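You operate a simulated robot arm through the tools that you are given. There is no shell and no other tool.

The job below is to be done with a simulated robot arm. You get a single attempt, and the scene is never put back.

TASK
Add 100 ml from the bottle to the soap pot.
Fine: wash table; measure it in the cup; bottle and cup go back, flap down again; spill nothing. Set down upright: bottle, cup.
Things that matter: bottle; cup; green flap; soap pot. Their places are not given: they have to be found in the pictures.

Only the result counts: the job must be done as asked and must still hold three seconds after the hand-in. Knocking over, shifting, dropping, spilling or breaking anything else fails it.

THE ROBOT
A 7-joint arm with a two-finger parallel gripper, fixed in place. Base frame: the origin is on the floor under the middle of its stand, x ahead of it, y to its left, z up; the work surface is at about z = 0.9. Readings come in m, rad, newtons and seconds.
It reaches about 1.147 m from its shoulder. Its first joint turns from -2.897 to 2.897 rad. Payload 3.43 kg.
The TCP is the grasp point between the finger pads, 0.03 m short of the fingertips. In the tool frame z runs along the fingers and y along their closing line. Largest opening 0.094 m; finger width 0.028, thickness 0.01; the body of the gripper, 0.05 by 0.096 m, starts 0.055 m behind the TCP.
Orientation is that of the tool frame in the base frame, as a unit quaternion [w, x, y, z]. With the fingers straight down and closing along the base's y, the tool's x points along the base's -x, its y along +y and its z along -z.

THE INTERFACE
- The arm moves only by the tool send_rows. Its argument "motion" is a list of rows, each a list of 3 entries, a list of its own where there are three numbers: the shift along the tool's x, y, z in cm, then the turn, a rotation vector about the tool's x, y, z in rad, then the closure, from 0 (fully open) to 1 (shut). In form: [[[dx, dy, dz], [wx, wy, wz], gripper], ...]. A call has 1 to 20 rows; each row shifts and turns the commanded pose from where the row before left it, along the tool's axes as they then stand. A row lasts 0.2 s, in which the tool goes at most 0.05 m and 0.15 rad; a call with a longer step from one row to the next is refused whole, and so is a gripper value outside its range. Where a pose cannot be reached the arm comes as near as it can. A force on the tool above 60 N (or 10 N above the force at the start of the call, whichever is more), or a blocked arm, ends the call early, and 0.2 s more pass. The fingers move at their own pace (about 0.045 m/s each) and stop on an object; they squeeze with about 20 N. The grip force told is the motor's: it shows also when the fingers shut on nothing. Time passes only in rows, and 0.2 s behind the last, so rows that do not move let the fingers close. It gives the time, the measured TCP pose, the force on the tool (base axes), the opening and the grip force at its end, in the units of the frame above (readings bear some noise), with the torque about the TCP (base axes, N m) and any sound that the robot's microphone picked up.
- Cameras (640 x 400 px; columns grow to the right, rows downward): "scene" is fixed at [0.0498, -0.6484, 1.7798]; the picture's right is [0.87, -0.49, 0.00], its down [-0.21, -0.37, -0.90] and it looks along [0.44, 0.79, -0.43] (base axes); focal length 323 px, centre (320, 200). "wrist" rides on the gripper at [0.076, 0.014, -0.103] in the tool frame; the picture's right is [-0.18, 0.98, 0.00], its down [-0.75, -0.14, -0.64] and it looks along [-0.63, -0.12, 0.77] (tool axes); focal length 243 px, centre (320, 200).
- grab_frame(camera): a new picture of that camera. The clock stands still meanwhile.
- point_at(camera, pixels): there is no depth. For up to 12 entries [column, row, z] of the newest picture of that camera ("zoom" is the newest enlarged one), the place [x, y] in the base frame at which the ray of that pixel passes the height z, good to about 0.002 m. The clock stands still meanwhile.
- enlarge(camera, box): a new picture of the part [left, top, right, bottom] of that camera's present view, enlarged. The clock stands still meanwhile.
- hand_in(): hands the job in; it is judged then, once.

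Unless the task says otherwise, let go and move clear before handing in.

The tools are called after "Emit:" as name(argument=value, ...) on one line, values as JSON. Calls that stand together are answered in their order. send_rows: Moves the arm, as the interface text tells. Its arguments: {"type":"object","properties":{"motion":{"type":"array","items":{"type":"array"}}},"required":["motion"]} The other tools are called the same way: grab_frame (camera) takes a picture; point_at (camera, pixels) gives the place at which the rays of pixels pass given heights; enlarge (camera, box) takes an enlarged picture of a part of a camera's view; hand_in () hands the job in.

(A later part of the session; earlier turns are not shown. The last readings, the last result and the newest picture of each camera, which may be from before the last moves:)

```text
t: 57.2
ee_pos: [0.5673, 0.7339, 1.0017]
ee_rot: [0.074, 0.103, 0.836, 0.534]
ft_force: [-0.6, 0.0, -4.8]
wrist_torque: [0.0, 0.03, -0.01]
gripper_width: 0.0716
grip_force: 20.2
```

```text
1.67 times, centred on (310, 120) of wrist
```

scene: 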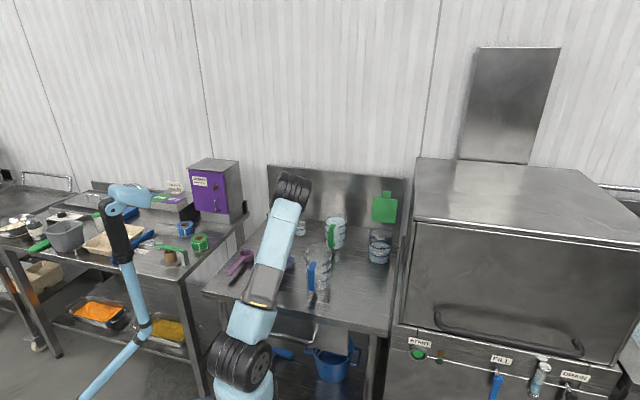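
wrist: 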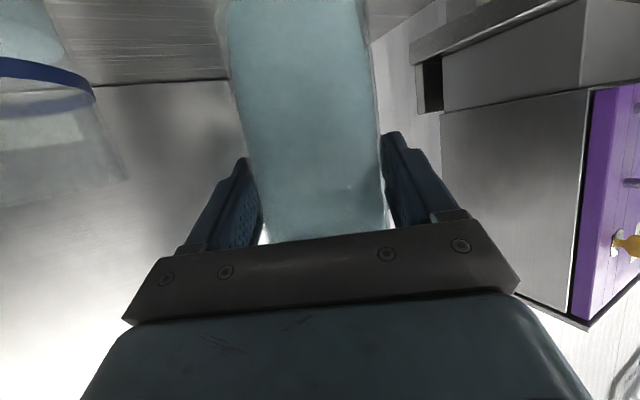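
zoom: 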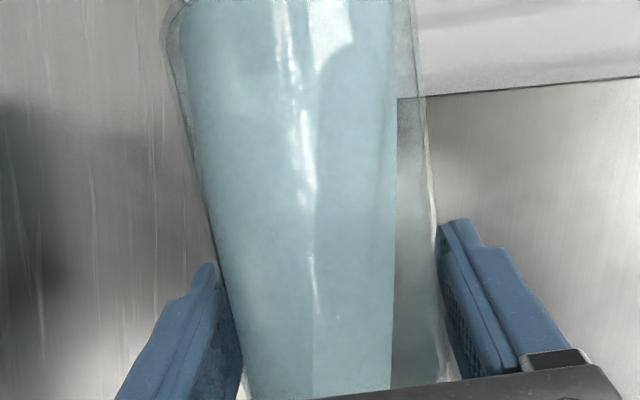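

The line is at (396→390), so some more has flowed. I roll back to see the cup and calibrate.

Emit:
send_rows(motion=[[[0, 0, 0], [0, 0, -0.14123], 1], [[0, 0, 0], [0, 0, -0.14123], 1], [[0, 0, 0], [0, 0, -0.14123], 1], [[0, 0, 0], [0, 0, -0.14123], 1], [[0, 0, 0], [0, 0, -0.14123], 1], [[0, 0, 0], [0, 0, -0.14123], 1], [[0, 0, 0], [0, 0, -0.14123], 1], [[0, 0, 0], [0, 0, -0.14123], 1], [[0, 0, 0], [0, 0, -0.14123], 1], [[0, 0, 0], [0, 0, -0.14123], 1], [[0, 0, 0], [0, 0, -0.14123], 1]])

Emit:
enlarge(camera="scene", box=[294, 217, 310, 238])

Emit:
enlarge(camera="wrist", box=[0, 0, 200, 220])

```text
t: 59.6
ee_pos: [0.5686, 0.7332, 1.0024]
ee_rot: [0.427, -0.514, 0.668, 0.328]
ft_force: [0.7, -0.6, -3.2]
wrist_torque: [-0.03, 0.0, -0.02]
gripper_width: 0.0715
grip_force: 19.4
```

```text
16.00 times, centred on (302, 228) of scene
```

zoom: 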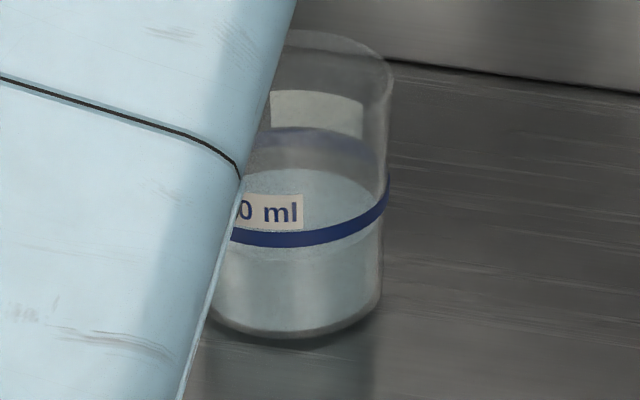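

```text
1.82 times, centred on (100, 110) of wrist
```

zoom: 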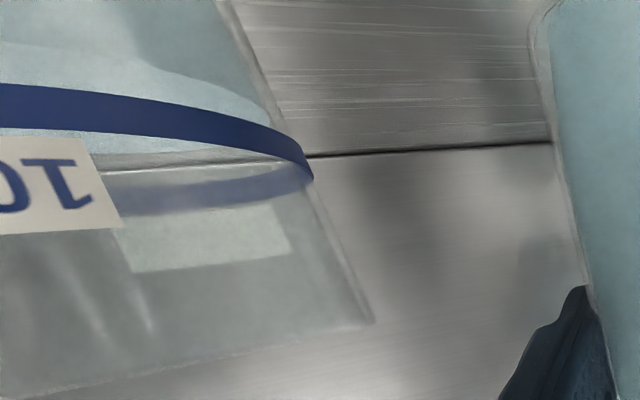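

The liquid's back edge rose from row 187 to 168; at the mark it should be at about 140, so the cup holds about 72 ml. I roll again to 84° and then to 90° with a hold, expecting roughly 20 ml more.

Emit:
send_rows(motion=[[[0, 0, 0], [0, 0, 0.1466], 1], [[0, 0, 0], [0, 0, 0.1466], 1], [[0, 0, 0], [0, 0, 0.1466], 1], [[0, 0, 0], [0, 0, 0.1466], 1], [[0, 0, 0], [0, 0, 0.1466], 1], [[0, 0, 0], [0, 0, 0.1466], 1], [[0, 0, 0], [0, 0, 0.1466], 1], [[0, 0, 0], [0, 0, 0.1466], 1], [[0, 0, 0], [0, 0, 0.1466], 1], [[0, 0, 0], [0, 0, 0.1466], 1], [[0, 0, 0], [0, 0, 0.05], 1], [[0, 0, 0], [0, 0, 0.05], 1], [[0, 0, 0], [0, 0, 0], 1], [[0, 0, 0], [0, 0, 0], 1], [[0, 0, 0], [0, 0, 0], 1]])

Emit:
enlarge(camera="wrist", box=[200, 0, 420, 240])

```text
t: 62.8
ee_pos: [0.5676, 0.7338, 1.0038]
ee_rot: [0.071, 0.107, 0.836, 0.533]
ft_force: [-0.2, 0.6, -4.4]
wrist_torque: [0.02, -0.03, 0.01]
gripper_width: 0.0718
grip_force: 20.5
```

```text
1.67 times, centred on (310, 120) of wrist
```

zoom: 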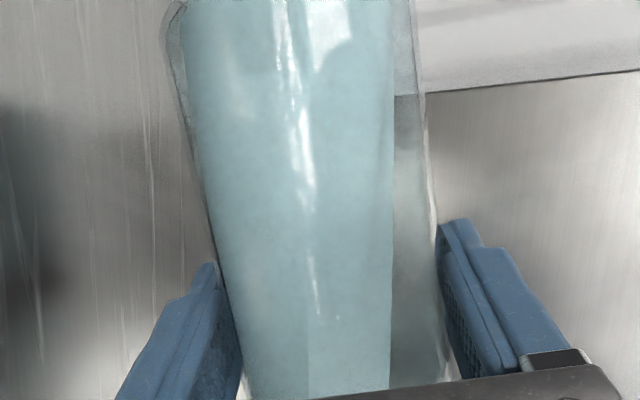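

The line is now (393→388), so flow continues slowly. I hold one more second, then go back upright to look.

Emit:
send_rows(motion=[[[0, 0, 0], [0, 0, 0], 1], [[0, 0, 0], [0, 0, 0], 1], [[0, 0, 0], [0, 0, 0], 1], [[0, 0, 0], [0, 0, 0], 1], [[0, 0, 0], [0, 0, -0.1424], 1], [[0, 0, 0], [0, 0, -0.1424], 1], [[0, 0, 0], [0, 0, -0.1424], 1], [[0, 0, 0], [0, 0, -0.1424], 1], [[0, 0, 0], [0, 0, -0.1424], 1], [[0, 0, 0], [0, 0, -0.1424], 1], [[0, 0, 0], [0, 0, -0.1424], 1], [[0, 0, 0], [0, 0, -0.1424], 1], [[0, 0, 0], [0, 0, -0.1424], 1], [[0, 0, 0], [0, 0, -0.1424], 1], [[0, 0, 0], [0, 0, -0.142], 1]])

Emit:
enlarge(camera="scene", box=[294, 217, 310, 238])

Emit:
enlarge(camera="wrist", box=[0, 0, 200, 220])

```text
t: 66.0
ee_pos: [0.5684, 0.733, 1.0034]
ee_rot: [0.426, -0.514, 0.669, 0.327]
ft_force: [0.0, -0.1, -2.5]
wrist_torque: [0.02, 0.0, 0.0]
gripper_width: 0.0716
grip_force: 19.8
```

```text
16.00 times, centred on (302, 228) of scene
```

zoom: 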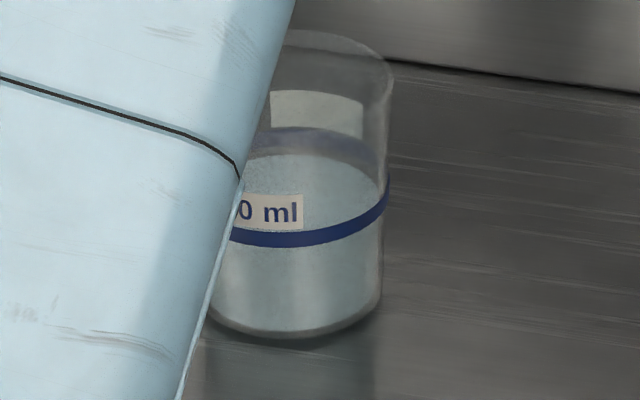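

```text
1.82 times, centred on (100, 110) of wrist
```

zoom: 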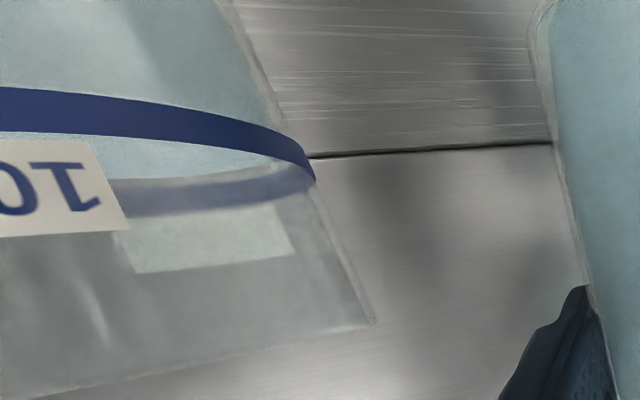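

The liquid's back edge is at row 154, just under the lower edge of the far band, so the cup holds about 87–90 ml. One more short pour of about 12 ml: roll to 90.4° and hold about as long as last time.

Emit:
send_rows(motion=[[[0, 0, 0], [0, 0, 0.1466], 1], [[0, 0, 0], [0, 0, 0.1466], 1], [[0, 0, 0], [0, 0, 0.1466], 1], [[0, 0, 0], [0, 0, 0.1466], 1], [[0, 0, 0], [0, 0, 0.1466], 1], [[0, 0, 0], [0, 0, 0.1466], 1], [[0, 0, 0], [0, 0, 0.1466], 1], [[0, 0, 0], [0, 0, 0.1466], 1], [[0, 0, 0], [0, 0, 0.1466], 1], [[0, 0, 0], [0, 0, 0.1466], 1], [[0, 0, 0], [0, 0, 0.055], 1], [[0, 0, 0], [0, 0, 0.055], 1], [[0, 0, 0], [0, 0, 0], 1], [[0, 0, 0], [0, 0, 0], 1], [[0, 0, 0], [0, 0, 0], 1]])

Emit:
enlarge(camera="wrist", box=[200, 0, 420, 240])

```text
t: 69.2
ee_pos: [0.5677, 0.7358, 1.0029]
ee_rot: [0.068, 0.113, 0.835, 0.534]
ft_force: [0.5, -0.6, -4.0]
wrist_torque: [0.0, -0.01, -0.01]
gripper_width: 0.0718
grip_force: 20.1
```

```text
1.67 times, centred on (310, 120) of wrist
```

zoom: 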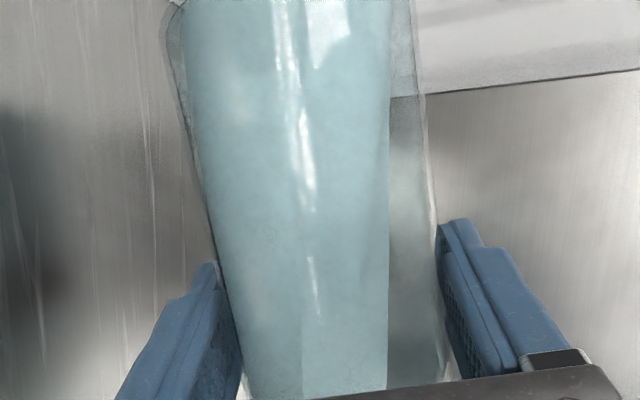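

The line is (389→386). I hold 0.4 s more and return upright to check.

Emit:
send_rows(motion=[[[0, 0, 0], [0, 0, 0], 1], [[0, 0, 0], [0, 0, 0], 1], [[0, 0, 0], [0, 0, -0.1433], 1], [[0, 0, 0], [0, 0, -0.1433], 1], [[0, 0, 0], [0, 0, -0.1433], 1], [[0, 0, 0], [0, 0, -0.1433], 1], [[0, 0, 0], [0, 0, -0.1433], 1], [[0, 0, 0], [0, 0, -0.1433], 1], [[0, 0, 0], [0, 0, -0.1433], 1], [[0, 0, 0], [0, 0, -0.1433], 1], [[0, 0, 0], [0, 0, -0.1433], 1], [[0, 0, 0], [0, 0, -0.1433], 1], [[0, 0, 0], [0, 0, -0.143], 1]])

Emit:
enlarge(camera="scene", box=[294, 217, 310, 238])

Emit:
enlarge(camera="wrist", box=[0, 0, 200, 220])

```text
t: 72.0
ee_pos: [0.5694, 0.7324, 1.0023]
ee_rot: [0.426, -0.514, 0.669, 0.327]
ft_force: [0.5, 0.9, -3.4]
wrist_torque: [0.03, -0.03, 0.03]
gripper_width: 0.0716
grip_force: 20.5
```

```text
16.00 times, centred on (302, 228) of scene
```

zoom: 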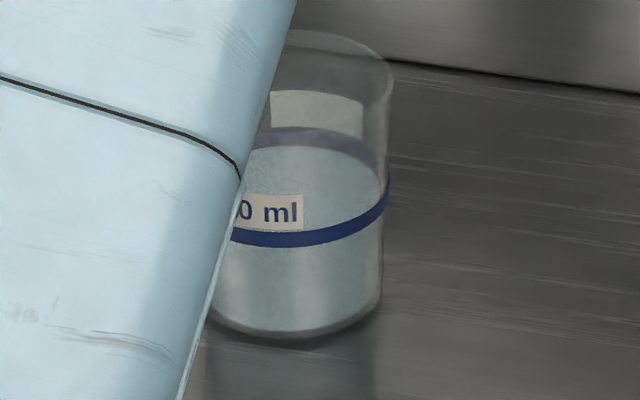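

```text
1.82 times, centred on (100, 110) of wrist
```

zoom: 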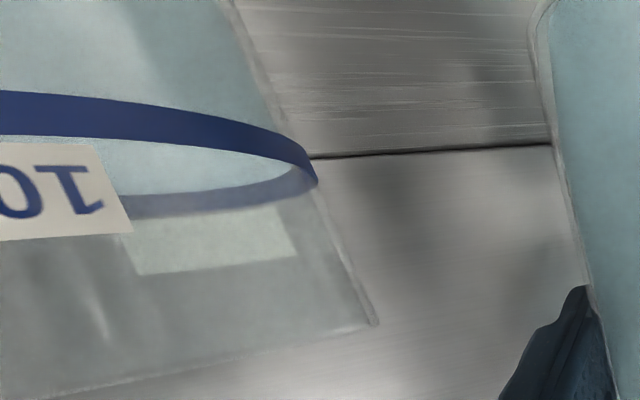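

The liquid now covers the lower part of the far band (back edge at row 146, target about 140), so it's about 95 ml. One small top-up: roll to slightly more (1.583 rad) with the same short hold.

Emit:
send_rows(motion=[[[0, 0, 0], [0, 0, 0.1466], 1], [[0, 0, 0], [0, 0, 0.1466], 1], [[0, 0, 0], [0, 0, 0.1466], 1], [[0, 0, 0], [0, 0, 0.1466], 1], [[0, 0, 0], [0, 0, 0.1466], 1], [[0, 0, 0], [0, 0, 0.1466], 1], [[0, 0, 0], [0, 0, 0.1466], 1], [[0, 0, 0], [0, 0, 0.1466], 1], [[0, 0, 0], [0, 0, 0.1466], 1], [[0, 0, 0], [0, 0, 0.1466], 1], [[0, 0, 0], [0, 0, 0.0585], 1], [[0, 0, 0], [0, 0, 0.0585], 1], [[0, 0, 0], [0, 0, 0], 1], [[0, 0, 0], [0, 0, 0], 1], [[0, 0, 0], [0, 0, 0], 1]])

Emit:
send_rows(motion=[[[0, 0, 0], [0, 0, 0], 1], [[0, 0, 0], [0, 0, -0.1439], 1], [[0, 0, 0], [0, 0, -0.1439], 1], [[0, 0, 0], [0, 0, -0.1439], 1], [[0, 0, 0], [0, 0, -0.1439], 1], [[0, 0, 0], [0, 0, -0.1439], 1], [[0, 0, 0], [0, 0, -0.1439], 1], [[0, 0, 0], [0, 0, -0.1439], 1], [[0, 0, 0], [0, 0, -0.1439], 1], [[0, 0, 0], [0, 0, -0.1439], 1], [[0, 0, 0], [0, 0, -0.1439], 1], [[0, 0, 0], [0, 0, -0.144], 1]])

Emit:
enlarge(camera="scene", box=[294, 217, 310, 238])

Emit:
enlarge(camera="wrist", box=[0, 0, 200, 220])

```text
t: 75.2
ee_pos: [0.5681, 0.7347, 1.0021]
ee_rot: [0.066, 0.116, 0.834, 0.535]
ft_force: [-0.8, 0.8, -3.7]
wrist_torque: [-0.04, -0.01, 0.02]
gripper_width: 0.0717
grip_force: 20.3
```

```text
t: 77.8
ee_pos: [0.5681, 0.7356, 1.0018]
ee_rot: [0.426, -0.513, 0.669, 0.327]
ft_force: [0.9, -0.5, -3.2]
wrist_torque: [0.0, 0.01, 0.0]
gripper_width: 0.0718
grip_force: 20.2
```

```text
16.00 times, centred on (302, 228) of scene
```

zoom: 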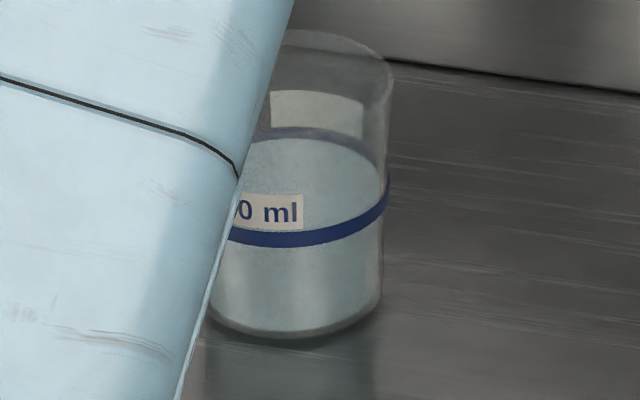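

```text
1.82 times, centred on (100, 110) of wrist
```

zoom: 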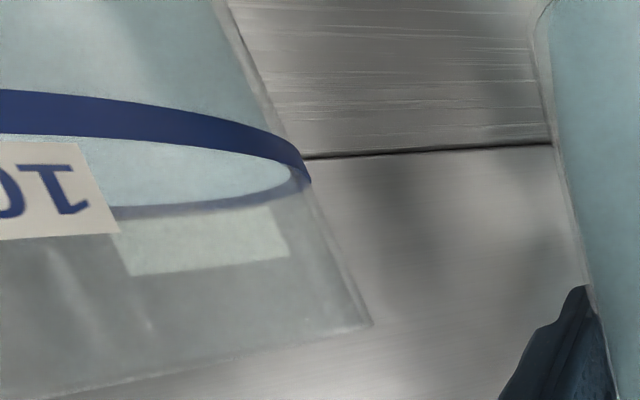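

The liquid edge now sits at the middle of the band (scene row 140; about 60% of the far band covered in the wrist view), so that's 100 ml. Now I carry the bottle back over its original spot and lower it.

Emit:
send_rows(motion=[[[-0.515, 0.585, 1.105], [0, 0, 0], 1], [[-0.515, 0.585, 1.105], [0, 0, 0], 1], [[0, 0, 0], [0, 0, 0], 1], [[0.544, 0, 0.2536], [0, 0, 0], 1], [[0.544, 0, 0.2536], [0, 0, 0], 1], [[0.453, 0, 0.2113], [0, 0, 0], 1], [[0, 0, 0], [0, 0, 0], 1]])

Emit:
grab_frame(camera="wrist")

```text
t: 79.4
ee_pos: [0.5649, 0.7627, 0.9853]
ee_rot: [0.426, -0.512, 0.669, 0.328]
ft_force: [0.5, 0.9, -3.7]
wrist_torque: [-0.02, -0.02, -0.02]
gripper_width: 0.0719
grip_force: 20.1
```

```text
taken
```

wrist: 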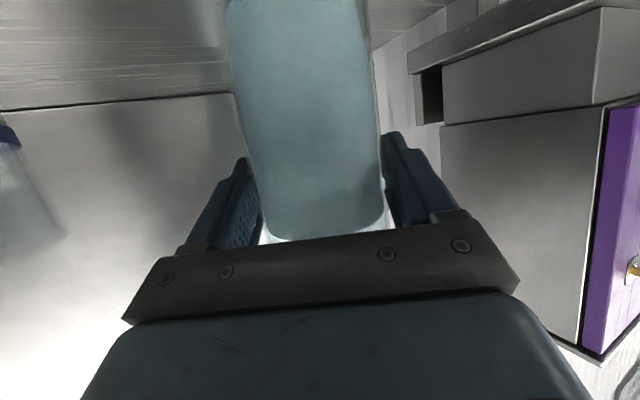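

The view matches the one at grasping and the bottle still hangs (-3.7 N). I lower the last 4 mm in small steps.

Emit:
send_rows(motion=[[[0.181, 0, 0.0845], [0, 0, 0], 1], [[0.181, 0, 0.0845], [0, 0, 0], 1], [[0, 0, 0], [0, 0, 0], 1]])

```text
t: 80.2
ee_pos: [0.5639, 0.7625, 0.9832]
ee_rot: [0.428, -0.512, 0.669, 0.328]
ft_force: [-0.1, 5.5, 13.9]
wrist_torque: [-0.14, 0.01, 0.03]
gripper_width: 0.0718
grip_force: 19.8
```

The bottle has touched down and is pressed with about 14 N. I ease up 1 mm before letting go.

Emit:
send_rows(motion=[[[-0.0906, 0, -0.0423], [0, 0, 0], 1], [[0, 0, 0], [0, 0, 0], 1]])

```text
t: 80.8
ee_pos: [0.5645, 0.7605, 0.982]
ee_rot: [0.427, -0.513, 0.669, 0.329]
ft_force: [0.3, 5.8, 12.5]
wrist_torque: [-0.02, -0.11, 0.01]
gripper_width: 0.0719
grip_force: 19.3
```

It's still pressing with 12.5 N. I ease up a little more.

Emit:
send_rows(motion=[[[-0.136, 0, -0.0634], [0, 0, 0], 1], [[0, 0, 0], [0, 0, 0], 1]])

```text
t: 81.4
ee_pos: [0.5633, 0.7603, 0.9816]
ee_rot: [0.426, -0.512, 0.67, 0.328]
ft_force: [-0.3, 0.8, 1.9]
wrist_torque: [0.15, -0.14, 0.1]
gripper_width: 0.0716
grip_force: 20.0
```

The load is nearly balanced (1.9 N). I open the fingers gently and check the bottle.

Emit:
send_rows(motion=[[[0, 0, 0], [0, 0, 0], 0.2], [[0, 0, 0], [0, 0, 0], 0.1], [[0, 0, 0], [0, 0, 0], 0], [[0, 0, 0], [0, 0, 0], 0]])

Emit:
grab_frame(camera="wrist")

```text
t: 82.4
ee_pos: [0.5641, 0.7602, 0.9835]
ee_rot: [0.426, -0.513, 0.668, 0.329]
ft_force: [-0.4, -0.3, 1.0]
wrist_torque: [0.0, -0.03, 0.03]
gripper_width: 0.0942
grip_force: 0.0
```

```text
taken
```

wrist: 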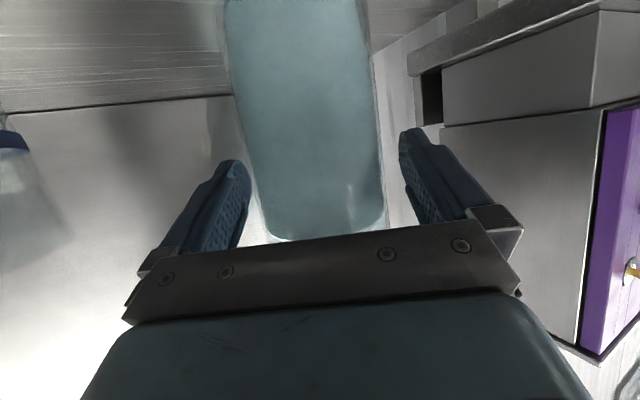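

The bottle stands free between the open fingers. I retreat straight back 12 cm, then up 10 cm, and check the scene.

Emit:
send_rows(motion=[[[1.268, 0, -2.719], [0, 0, 0], 0], [[1.268, 0, -2.719], [0, 0, 0], 0], [[1.268, 0, -2.719], [0, 0, 0], 0], [[1.268, 0, -2.719], [0, 0, 0], 0], [[-3.02, 0, -1.41], [0, 0, 0], 0], [[-3.02, 0, -1.41], [0, 0, 0], 0], [[-3.02, 0, -1.41], [0, 0, 0], 0], [[1.69, 0, -3.625], [0, 0, 0], 0], [[1.69, 0, -3.625], [0, 0, 0], 0]])

Emit:
grab_frame(camera="scene")

Emit:
enlarge(camera="scene", box=[255, 185, 345, 250])

Emit:
grab_frame(camera="wrist")

```text
t: 84.4
ee_pos: [0.5129, 0.5647, 1.0833]
ee_rot: [0.426, -0.513, 0.669, 0.329]
ft_force: [0.5, -0.6, -0.1]
wrist_torque: [0.01, -0.02, 0.0]
gripper_width: 0.0936
grip_force: 0.1
```

```text
taken
```

scene: 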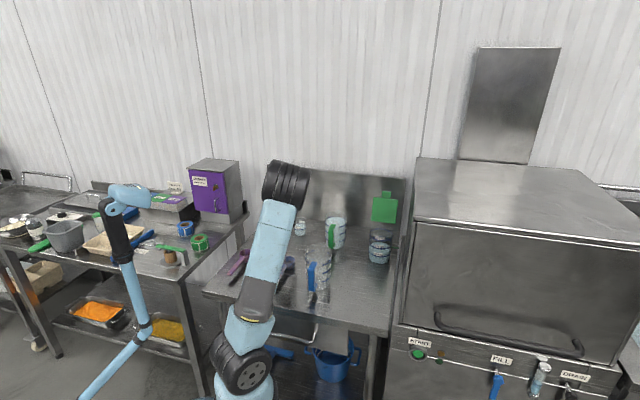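

```text
6.15 times, centred on (300, 218) of scene
```

zoom: 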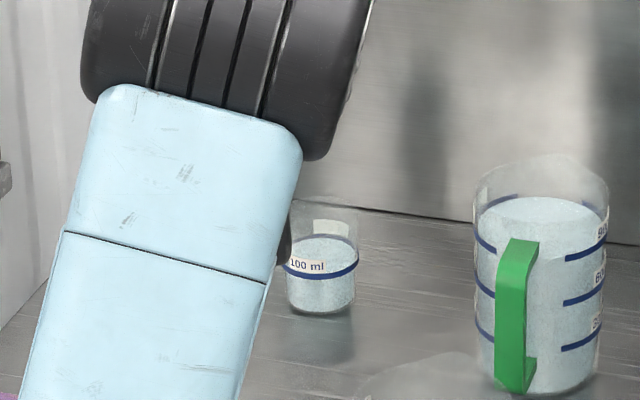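

```text
taken
```

wrist: 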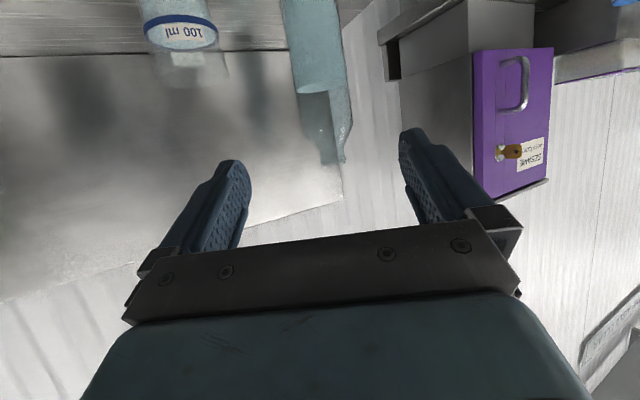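

The bottle stands upright at its place in the wrist picture (320,80), and the cup is filled to its band. I zoom in on the cup to confirm the level.

Emit:
enlarge(camera="scene", box=[294, 217, 310, 238])

Emit:
enlarge(camera="wrist", box=[120, 0, 260, 100])

```text
16.00 times, centred on (302, 228) of scene
```

zoom: 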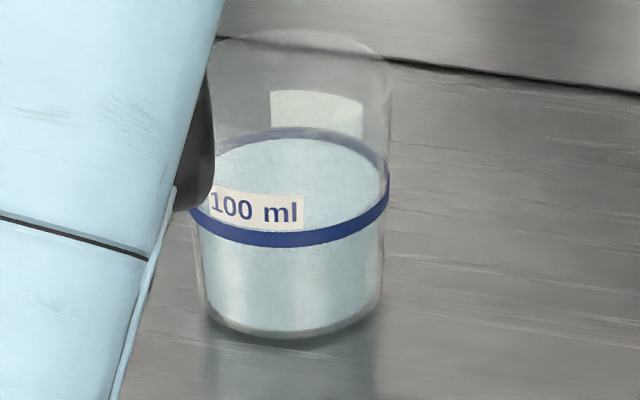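

```text
4.00 times, centred on (190, 50) of wrist
```

zoom: 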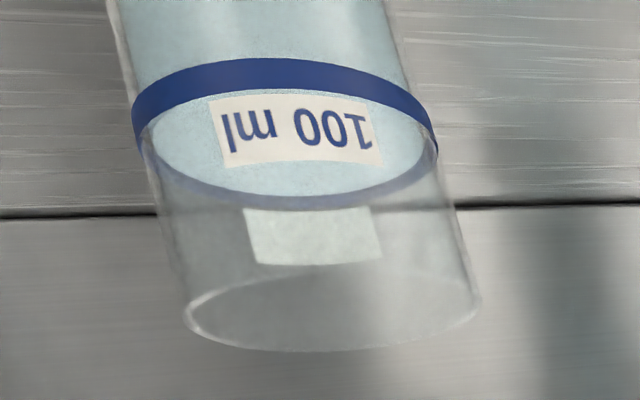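

The level sits in the band, at 100 ml. Next I turn the tool to heading 45° and move to about 12 cm in front of the cup to look at it.

Emit:
send_rows(motion=[[[0, 0, 0], [0.1186, 0, 0.0553], 0], [[0, 0, 0], [0.1186, 0, 0.0553], 0], [[0, 0, 0], [0.1186, 0, 0.0553], 0], [[0, 0, 0], [0.1186, 0, 0.0553], 0], [[0.27, -1.8, 3.33], [0, 0, 0], 0], [[0.27, -1.8, 3.33], [0, 0, 0], 0]])

Emit:
grab_frame(camera="scene")

Emit:
grab_frame(camera="wrist")

```text
t: 85.8
ee_pos: [0.5759, 0.5816, 1.0501]
ee_rot: [0.496, -0.322, 0.779, 0.207]
ft_force: [-0.4, -0.1, 0.7]
wrist_torque: [-0.01, 0.02, -0.02]
gripper_width: 0.0943
grip_force: 0.1
```

```text
taken
```

scene: 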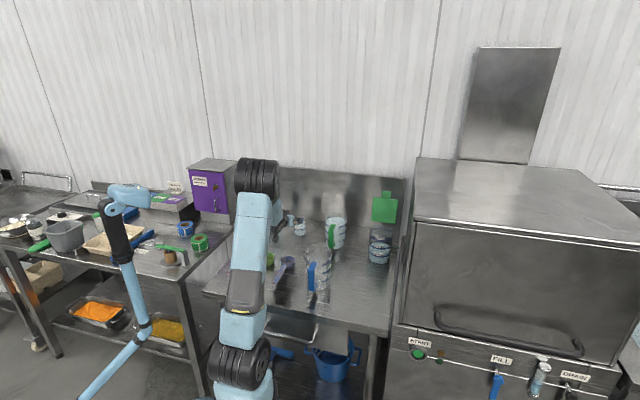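

```text
taken
```

wrist: 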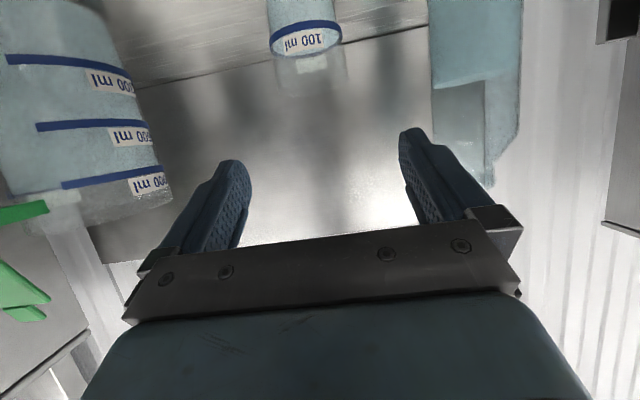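

The cup is nearly straight ahead, at (305,35) in the wrist picture. I enlarge it and compute its position relative to the gripper.

Emit:
enlarge(camera="wrist", box=[230, 0, 390, 110])

Emit:
point_at(camera="wrist", pixels=[[309, 82, 0.979], [309, 78, 0.979], [307, 39, 0.939], [305, 36, 0.939], [345, 100, 0.979], [272, 100, 0.979]])

```text
3.64 times, centred on (310, 55) of wrist
```

zoom: 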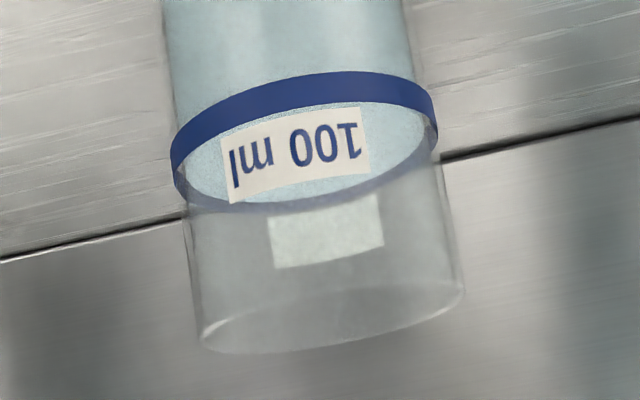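

```text
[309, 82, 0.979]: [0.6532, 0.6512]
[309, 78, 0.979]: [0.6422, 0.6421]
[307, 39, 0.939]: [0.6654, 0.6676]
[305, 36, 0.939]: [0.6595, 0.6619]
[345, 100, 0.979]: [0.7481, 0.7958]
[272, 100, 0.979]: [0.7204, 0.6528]
```

The cup axis is at about (0.665,0.666); I'm 12.3 cm short and 3 mm to the left. I lower to z=0.957, which keeps the camera body above the table, then go forward 8 cm and check.

Emit:
send_rows(motion=[[[2.81, -0.11, 1.31], [0, 0, 0], 0], [[2.81, -0.11, 1.31], [0, 0, 0], 0], [[2.81, -0.11, 1.31], [0, 0, 0], 0], [[-1.127, 0, 2.417], [0, 0, 0], 0], [[-1.127, 0, 2.417], [0, 0, 0], 0], [[-1.127, 0, 2.417], [0, 0, 0], 0]])

Emit:
grab_frame(camera="wrist")

Emit:
enlarge(camera="scene", box=[255, 185, 345, 250])

```text
t: 87.2
ee_pos: [0.6337, 0.6354, 0.9584]
ee_rot: [0.496, -0.322, 0.779, 0.207]
ft_force: [-0.5, -0.7, 0.1]
wrist_torque: [-0.02, 0.03, 0.0]
gripper_width: 0.0939
grip_force: 0.1
```

```text
taken
```

wrist: 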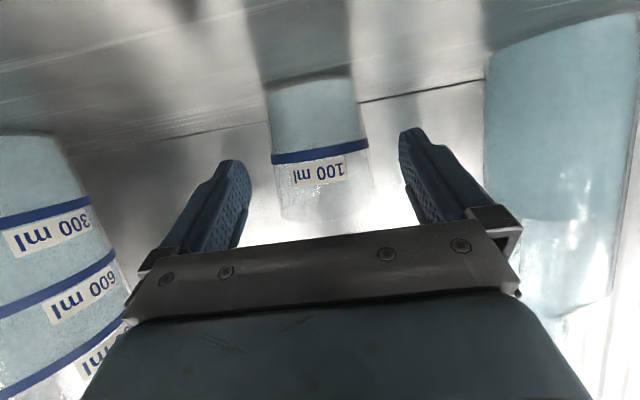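

```text
6.15 times, centred on (300, 218) of scene
```

zoom: 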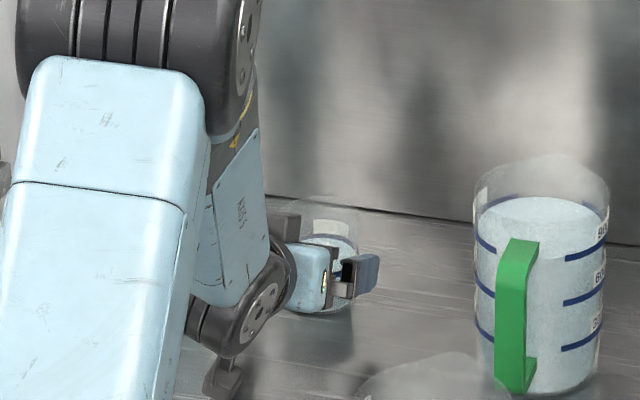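

The cup is centred between the fingers. I move the remaining 4.3 cm and close gently.

Emit:
send_rows(motion=[[[-0.606, 0, 1.299], [0, 0, 0], 0], [[-0.606, 0, 1.299], [0, 0, 0], 0], [[-0.606, 0, 1.299], [0, 0, 0], 0], [[0, 0, 0], [0, 0, 0], 0.15], [[0, 0, 0], [0, 0, 0], 0.25], [[0, 0, 0], [0, 0, 0], 0.35], [[0, 0, 0], [0, 0, 0], 1], [[0, 0, 0], [0, 0, 0], 1], [[0, 0, 0], [0, 0, 0], 1]])

Emit:
grab_frame(camera="wrist")

```text
t: 89.2
ee_pos: [0.6672, 0.6668, 0.9584]
ee_rot: [0.497, -0.321, 0.779, 0.206]
ft_force: [-0.3, 0.7, 2.4]
wrist_torque: [0.0, 0.01, -0.01]
gripper_width: 0.0722
grip_force: 19.6
```

```text
taken
```

wrist: 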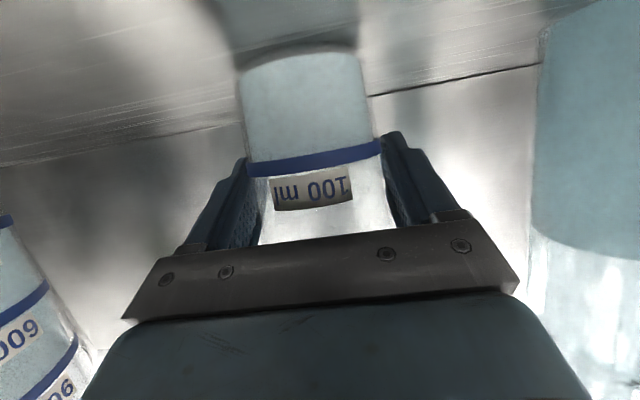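

The cup is gripped (opening 0.072 m). I lift it slowly 2 cm, then on up to about z=1.2.

Emit:
send_rows(motion=[[[-0.453, 0, -0.211], [0, 0, 0], 1], [[-0.453, 0, -0.211], [0, 0, 0], 1], [[-0.906, 0, -0.423], [0, 0, 0], 1], [[-0.906, 0, -0.423], [0, 0, 0], 1], [[-1.36, 0, -0.634], [0, 0, 0], 1], [[-1.36, 0, -0.634], [0, 0, 0], 1], [[-1.36, 0, -0.634], [0, 0, 0], 1], [[-1.36, 0, -0.634], [0, 0, 0], 1]])

Emit:
grab_frame(camera="wrist")

Emit:
grab_frame(camera="scene")

```text
t: 91.0
ee_pos: [0.6668, 0.6684, 1.0477]
ee_rot: [0.496, -0.322, 0.779, 0.207]
ft_force: [0.2, 0.2, -1.6]
wrist_torque: [0.03, 0.01, -0.03]
gripper_width: 0.0724
grip_force: 20.3
```

```text
taken
```

wrist: 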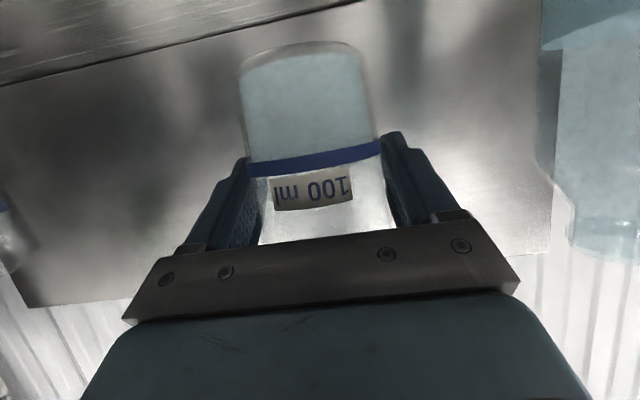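

```text
taken
```

scene: 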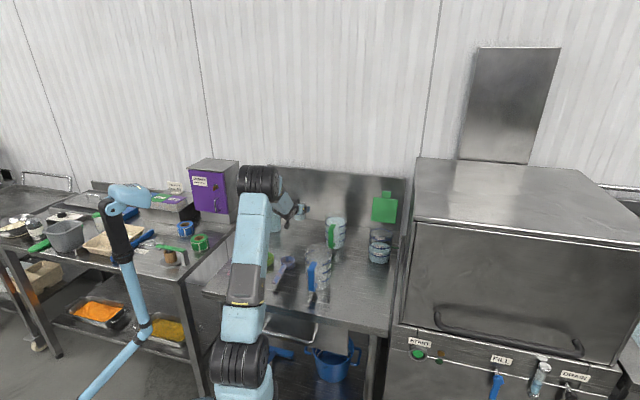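

The cup is lifted level and weighs 1.6 N with its liquid. I raise it to z≈1.2 and start moving right over the jugs towards the pot.

Emit:
send_rows(motion=[[[-1.94, 0, -0.904], [0, 0, 0], 1], [[-1.94, 0, -0.904], [0, 0, 0], 1], [[-1.94, 0, -0.904], [0, 0, 0], 1], [[-1.94, 0, -0.904], [0, 0, 0], 1], [[-1.94, 0, -0.904], [0, 0, 0], 1], [[-1.94, 0, -0.904], [0, 0, 0], 1], [[-1.94, 0, -0.904], [0, 0, 0], 1], [[0.4, -1.2, -0.85], [0, 0, 0], 1], [[0.745, -2.2, -1.59], [0, 0, 0], 1], [[0.745, -2.2, -1.59], [0, 0, 0], 1], [[0.745, -2.2, -1.59], [0, 0, 0], 1], [[0.745, -2.2, -1.63], [0, 0, 0], 1]])

Emit:
grab_frame(camera="scene")

```text
t: 93.6
ee_pos: [0.6787, 0.5403, 1.1983]
ee_rot: [0.496, -0.322, 0.78, 0.206]
ft_force: [-1.0, 0.3, -1.8]
wrist_torque: [0.03, -0.01, -0.03]
gripper_width: 0.0723
grip_force: 20.4
```

```text
taken
```

scene: 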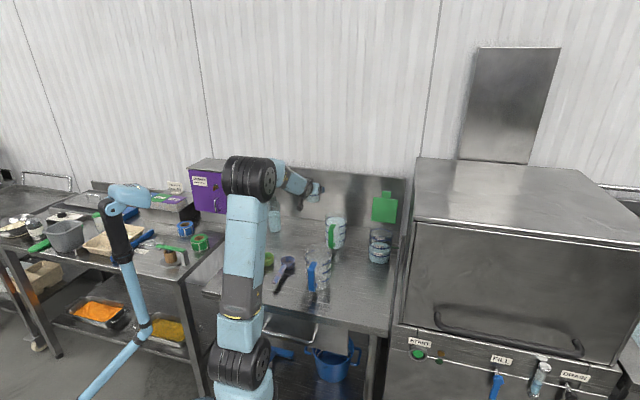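

TCP is at (0.679,0.540,1.198), clear of the jugs. I continue right to just left of the pot axis.

Emit:
send_rows(motion=[[[0.1075, -2.673, -0.231], [0, 0, 0], 1], [[0.1075, -2.673, -0.231], [0, 0, 0], 1], [[0.1075, -2.673, -0.231], [0, 0, 0], 1], [[0.1075, -2.673, -0.231], [0, 0, 0], 1], [[0.1075, -2.673, -0.231], [0, 0, 0], 1], [[0.1075, -2.673, -0.231], [0, 0, 0], 1], [[0.1075, -2.673, -0.231], [0, 0, 0], 1], [[0.1075, -2.673, -0.231], [0, 0, 0], 1], [[0.1075, -2.673, -0.231], [0, 0, 0], 1], [[0.1075, -2.673, -0.231], [0, 0, 0], 1], [[0.1075, -2.673, -0.231], [0, 0, 0], 1], [[0, 0, 0], [0, 0, 0], 1]])

Emit:
grab_frame(camera="scene")

Emit:
enlarge(camera="scene", box=[330, 175, 430, 275])

Emit:
grab_frame(camera="wrist")

```text
t: 96.2
ee_pos: [0.8682, 0.3153, 1.1954]
ee_rot: [0.496, -0.322, 0.78, 0.207]
ft_force: [0.3, 0.1, -1.0]
wrist_torque: [0.0, 0.0, -0.03]
gripper_width: 0.0723
grip_force: 20.0
```

```text
taken
```

scene: 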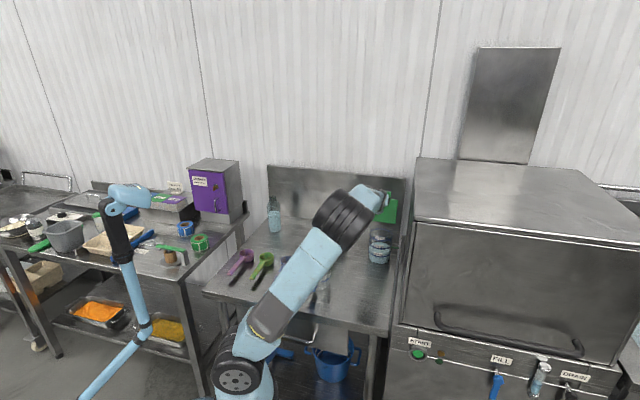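

```text
4.00 times, centred on (380, 225) of scene
```

zoom: 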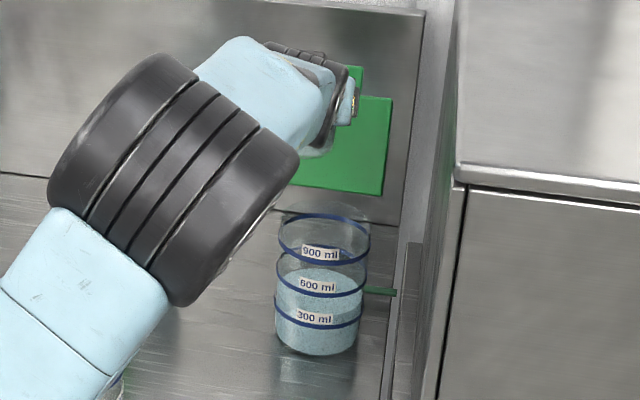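

```text
taken
```

wrist: 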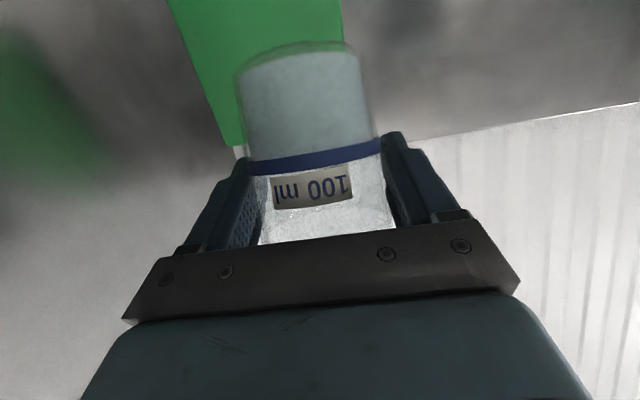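

The cup hangs level to the left above the open pot. Rolling right here would swing the elbow towards the dishwasher, so I'd rather approach along base +x and tilt to the left. I first refine the pot position from the scene picture.

Emit:
point_at(camera="scene", pixels=[[379.5, 257.6, 0.9], [381, 234, 1.0], [381, 234, 1.005], [381, 234, 0.995], [415, 220, 1.3], [405, 250, 1.1]])

Emit:
enlarge(camera="scene", box=[362, 220, 402, 270])

```text
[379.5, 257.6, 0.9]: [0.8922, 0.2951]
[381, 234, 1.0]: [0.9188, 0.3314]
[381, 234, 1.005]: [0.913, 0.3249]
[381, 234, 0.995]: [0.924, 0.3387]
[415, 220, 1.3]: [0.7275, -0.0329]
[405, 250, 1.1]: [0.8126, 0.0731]
```

```text
8.00 times, centred on (382, 245) of scene
```

zoom: 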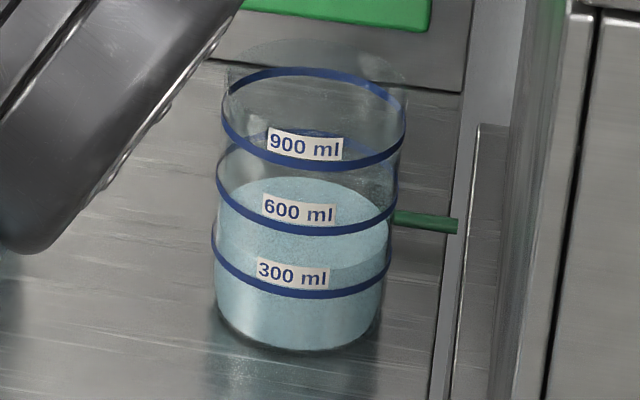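

The pot axis is at about (0.887,0.293) and its liquid stands near 420 ml; the dishwasher's side is at r≈0.52, so there's room. I yaw the cup, held upright, to heading 0° in place.

Emit:
send_rows(motion=[[[0, 0, 0], [0.1186, 0, 0.0553], 1], [[0, 0, 0], [0.1186, 0, 0.0553], 1], [[0, 0, 0], [0.1186, 0, 0.0553], 1], [[0, 0, 0], [0.1186, 0, 0.0553], 1], [[0, 0, 0], [0.1186, 0, 0.0553], 1], [[0, 0, 0], [0.1186, 0, 0.0553], 1], [[0, 0, 0], [0, 0, 0], 1]])

Emit:
grab_frame(camera="scene")

Emit:
enlarge(camera="scene", box=[330, 175, 430, 275])

Emit:
grab_frame(camera="wrist")

```text
t: 97.0
ee_pos: [0.9001, 0.2296, 1.2029]
ee_rot: [0.529, -0.111, 0.834, 0.108]
ft_force: [-8.0, 14.5, -0.6]
wrist_torque: [-0.02, -0.04, 0.36]
gripper_width: 0.0722
grip_force: 19.7
stopped in row 4: the force on the tool passed its limit at 90 N (the readings are from after the stop); the commanded pose is now the measured one
```

```text
taken
```

scene: 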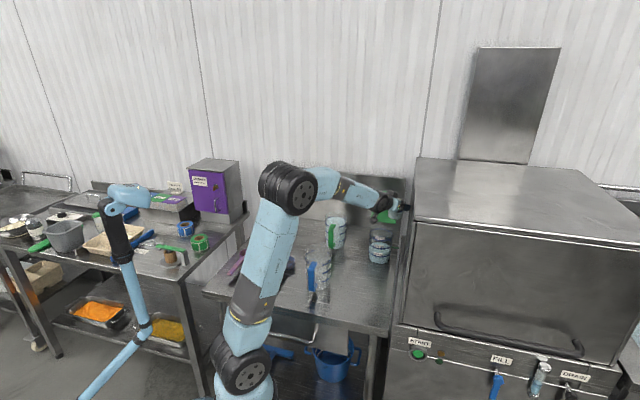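

```text
4.00 times, centred on (380, 225) of scene
```

zoom: 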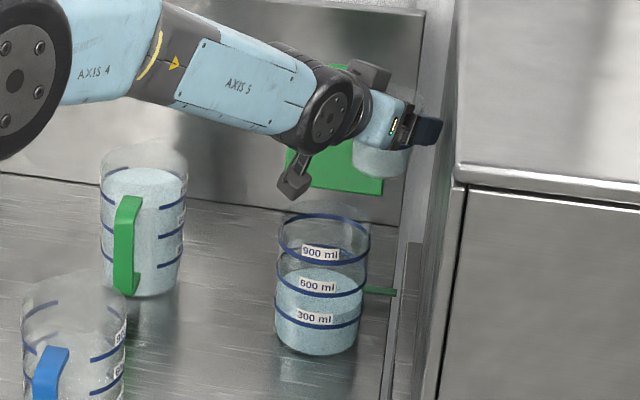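

```text
taken
```

wrist: 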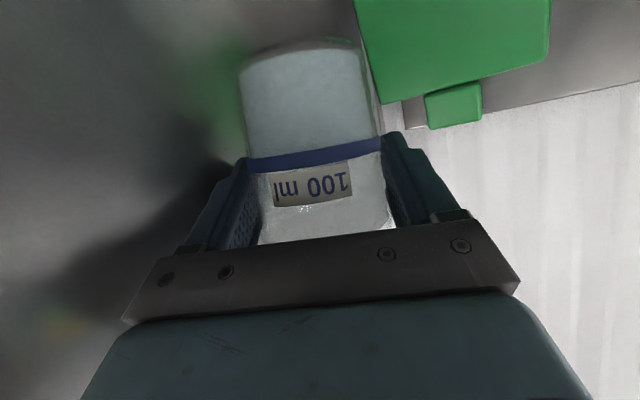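

That jumped: the arm flipped its elbow during the yaw and the gripper bumped the dishwasher side (90 N). The cup still looks level with its liquid at the band. I first relieve the contact by moving 3 cm to the left.

Emit:
send_rows(motion=[[[0, 0.7, 0], [0, 0, 0], 1], [[0, 1, 0], [0, 0, 0], 1], [[0, 1.3, 0], [0, 0, 0], 1], [[0, 0, 0], [0, 0, 0], 1]])

Emit:
enlarge(camera="scene", box=[340, 175, 430, 275])

Emit:
enlarge(camera="wrist", box=[200, 0, 440, 240])

```text
t: 98.0
ee_pos: [0.893, 0.2542, 1.2049]
ee_rot: [0.531, -0.108, 0.833, 0.107]
ft_force: [0.9, -0.7, -1.6]
wrist_torque: [0.02, -0.01, 0.02]
gripper_width: 0.0722
grip_force: 19.6
```

```text
4.00 times, centred on (385, 225) of scene
```

zoom: 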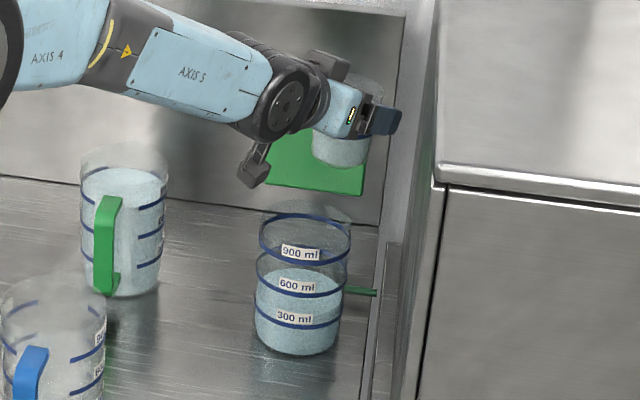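

```text
1.67 times, centred on (320, 120) of wrist
```

zoom: 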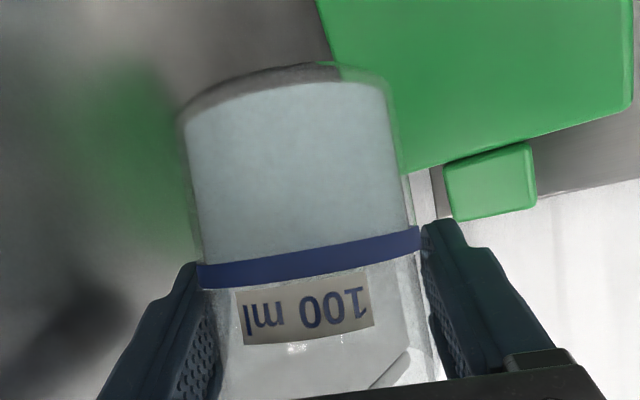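

The contact is gone (forces near zero, cup weight -1.6 N) and the cup still shows its liquid up to the band. The elbow is now on the left, which suits a leftward tilt. I straighten the small roll and yaw gently to heading 5°.

Emit:
send_rows(motion=[[[0, 0, 0], [0.0437, 0.0009, 0.0062], 1], [[0, 0, 0], [0.0437, 0.0009, 0.0062], 1], [[0, 0, 0], [0.0437, 0.0009, 0.0062], 1], [[0, 0, 0], [0.0437, 0.0009, 0.0062], 1], [[0, 0, 0], [0.0437, 0.0009, 0.0062], 1], [[0, 0, 0], [0, 0, 0], 1]])

Emit:
grab_frame(camera="scene")

Emit:
enlarge(camera="scene", box=[340, 175, 430, 275])

Emit:
grab_frame(camera="wrist")

```text
t: 99.4
ee_pos: [0.892, 0.2538, 1.2056]
ee_rot: [0.536, -0.038, 0.843, 0.025]
ft_force: [-0.3, -0.1, -1.8]
wrist_torque: [-0.02, 0.01, -0.01]
gripper_width: 0.0725
grip_force: 20.1
```

```text
taken
```

scene: 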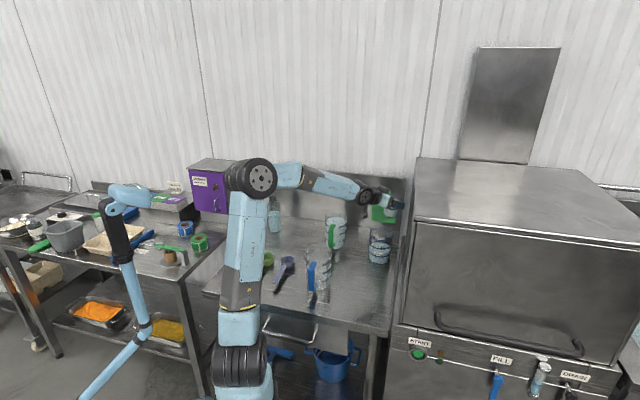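

```text
4.00 times, centred on (385, 225) of scene
```

zoom: 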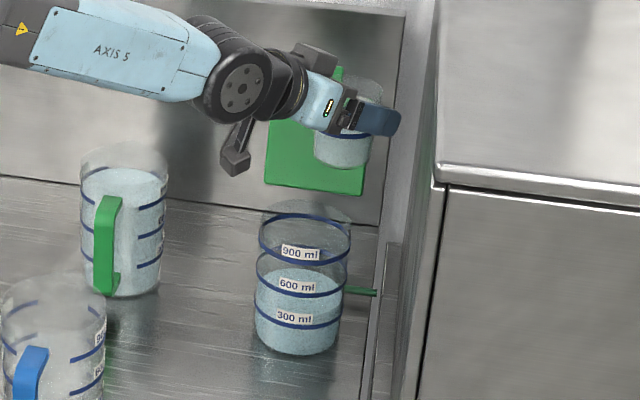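

```text
taken
```

wrist: 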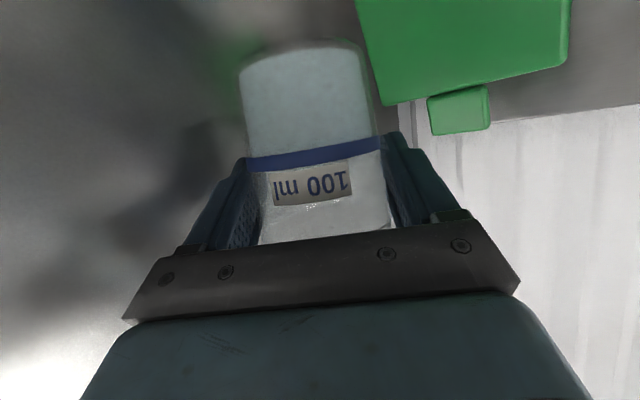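

The heading is now 5°, the tool is steady, and the scene camera sees both cup and pot well. I zoom in to compare the cup's level with its mark and look for any drips.

Emit:
enlarge(camera="scene", box=[376, 190, 404, 222])

Emit:
enlarge(camera="scene", box=[350, 225, 410, 290])

```text
12.50 times, centred on (390, 206) of scene
```

zoom: 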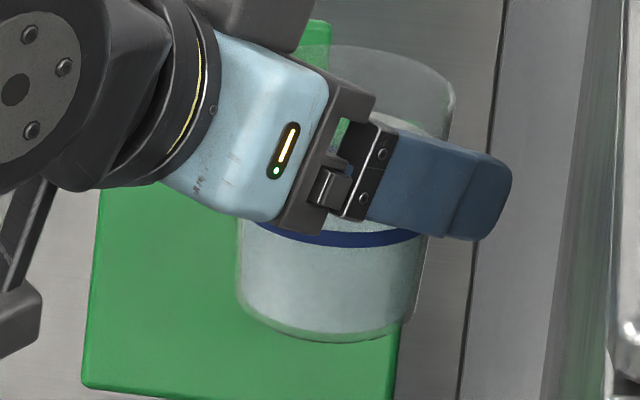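

```text
6.15 times, centred on (380, 258) of scene
```

zoom: 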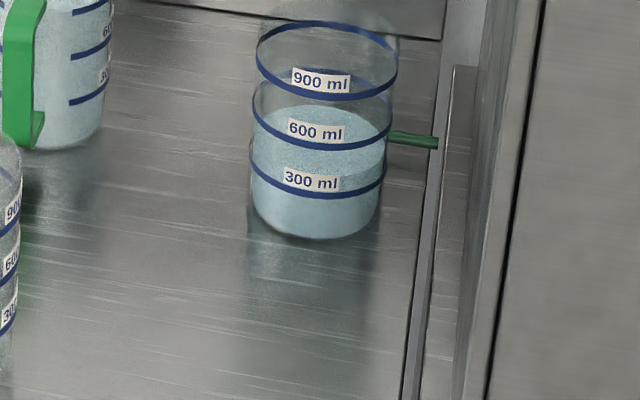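

No drips are visible around the pot and the cup is still filled. I set the cup slightly right of the pot axis and lower it to z=1.12, its base just above the rim.

Emit:
send_rows(motion=[[[1.88, 0.14, 1.03], [0, 0, 0], 1], [[1.88, 0.14, 1.03], [0, 0, 0], 1], [[1.88, 0.14, 1.03], [0, 0, 0], 1], [[1.88, 0.14, 1.03], [0, 0, 0], 1], [[0, 0, 0], [0, 0, 0], 1]])

Emit:
enlarge(camera="scene", box=[350, 190, 420, 270])

Emit:
grab_frame(camera="wrist")

```text
t: 100.6
ee_pos: [0.8992, 0.2601, 1.1184]
ee_rot: [0.535, -0.038, 0.844, 0.024]
ft_force: [0.0, -0.7, -1.3]
wrist_torque: [-0.03, 0.0, -0.01]
gripper_width: 0.0722
grip_force: 20.9
```

```text
5.00 times, centred on (385, 230) of scene
```

zoom: 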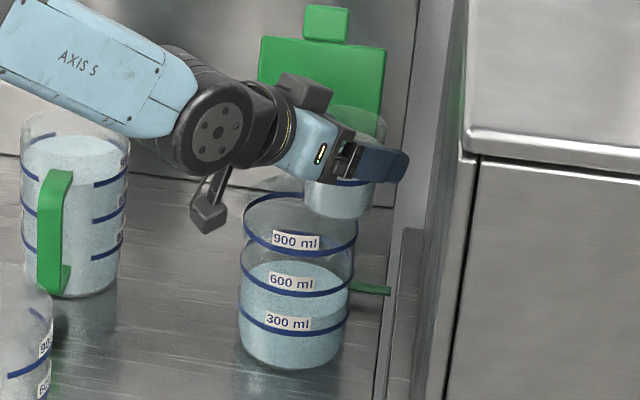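

```text
taken
```

wrist: 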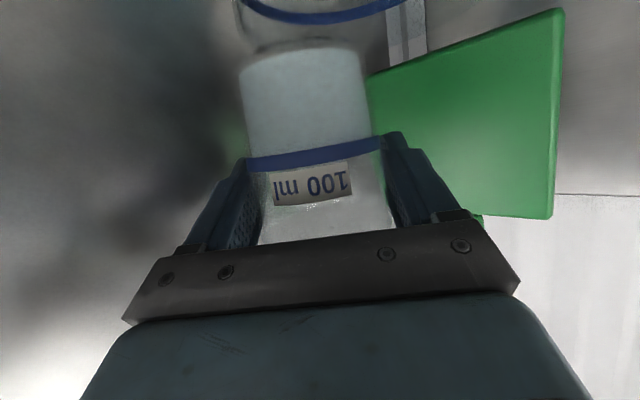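

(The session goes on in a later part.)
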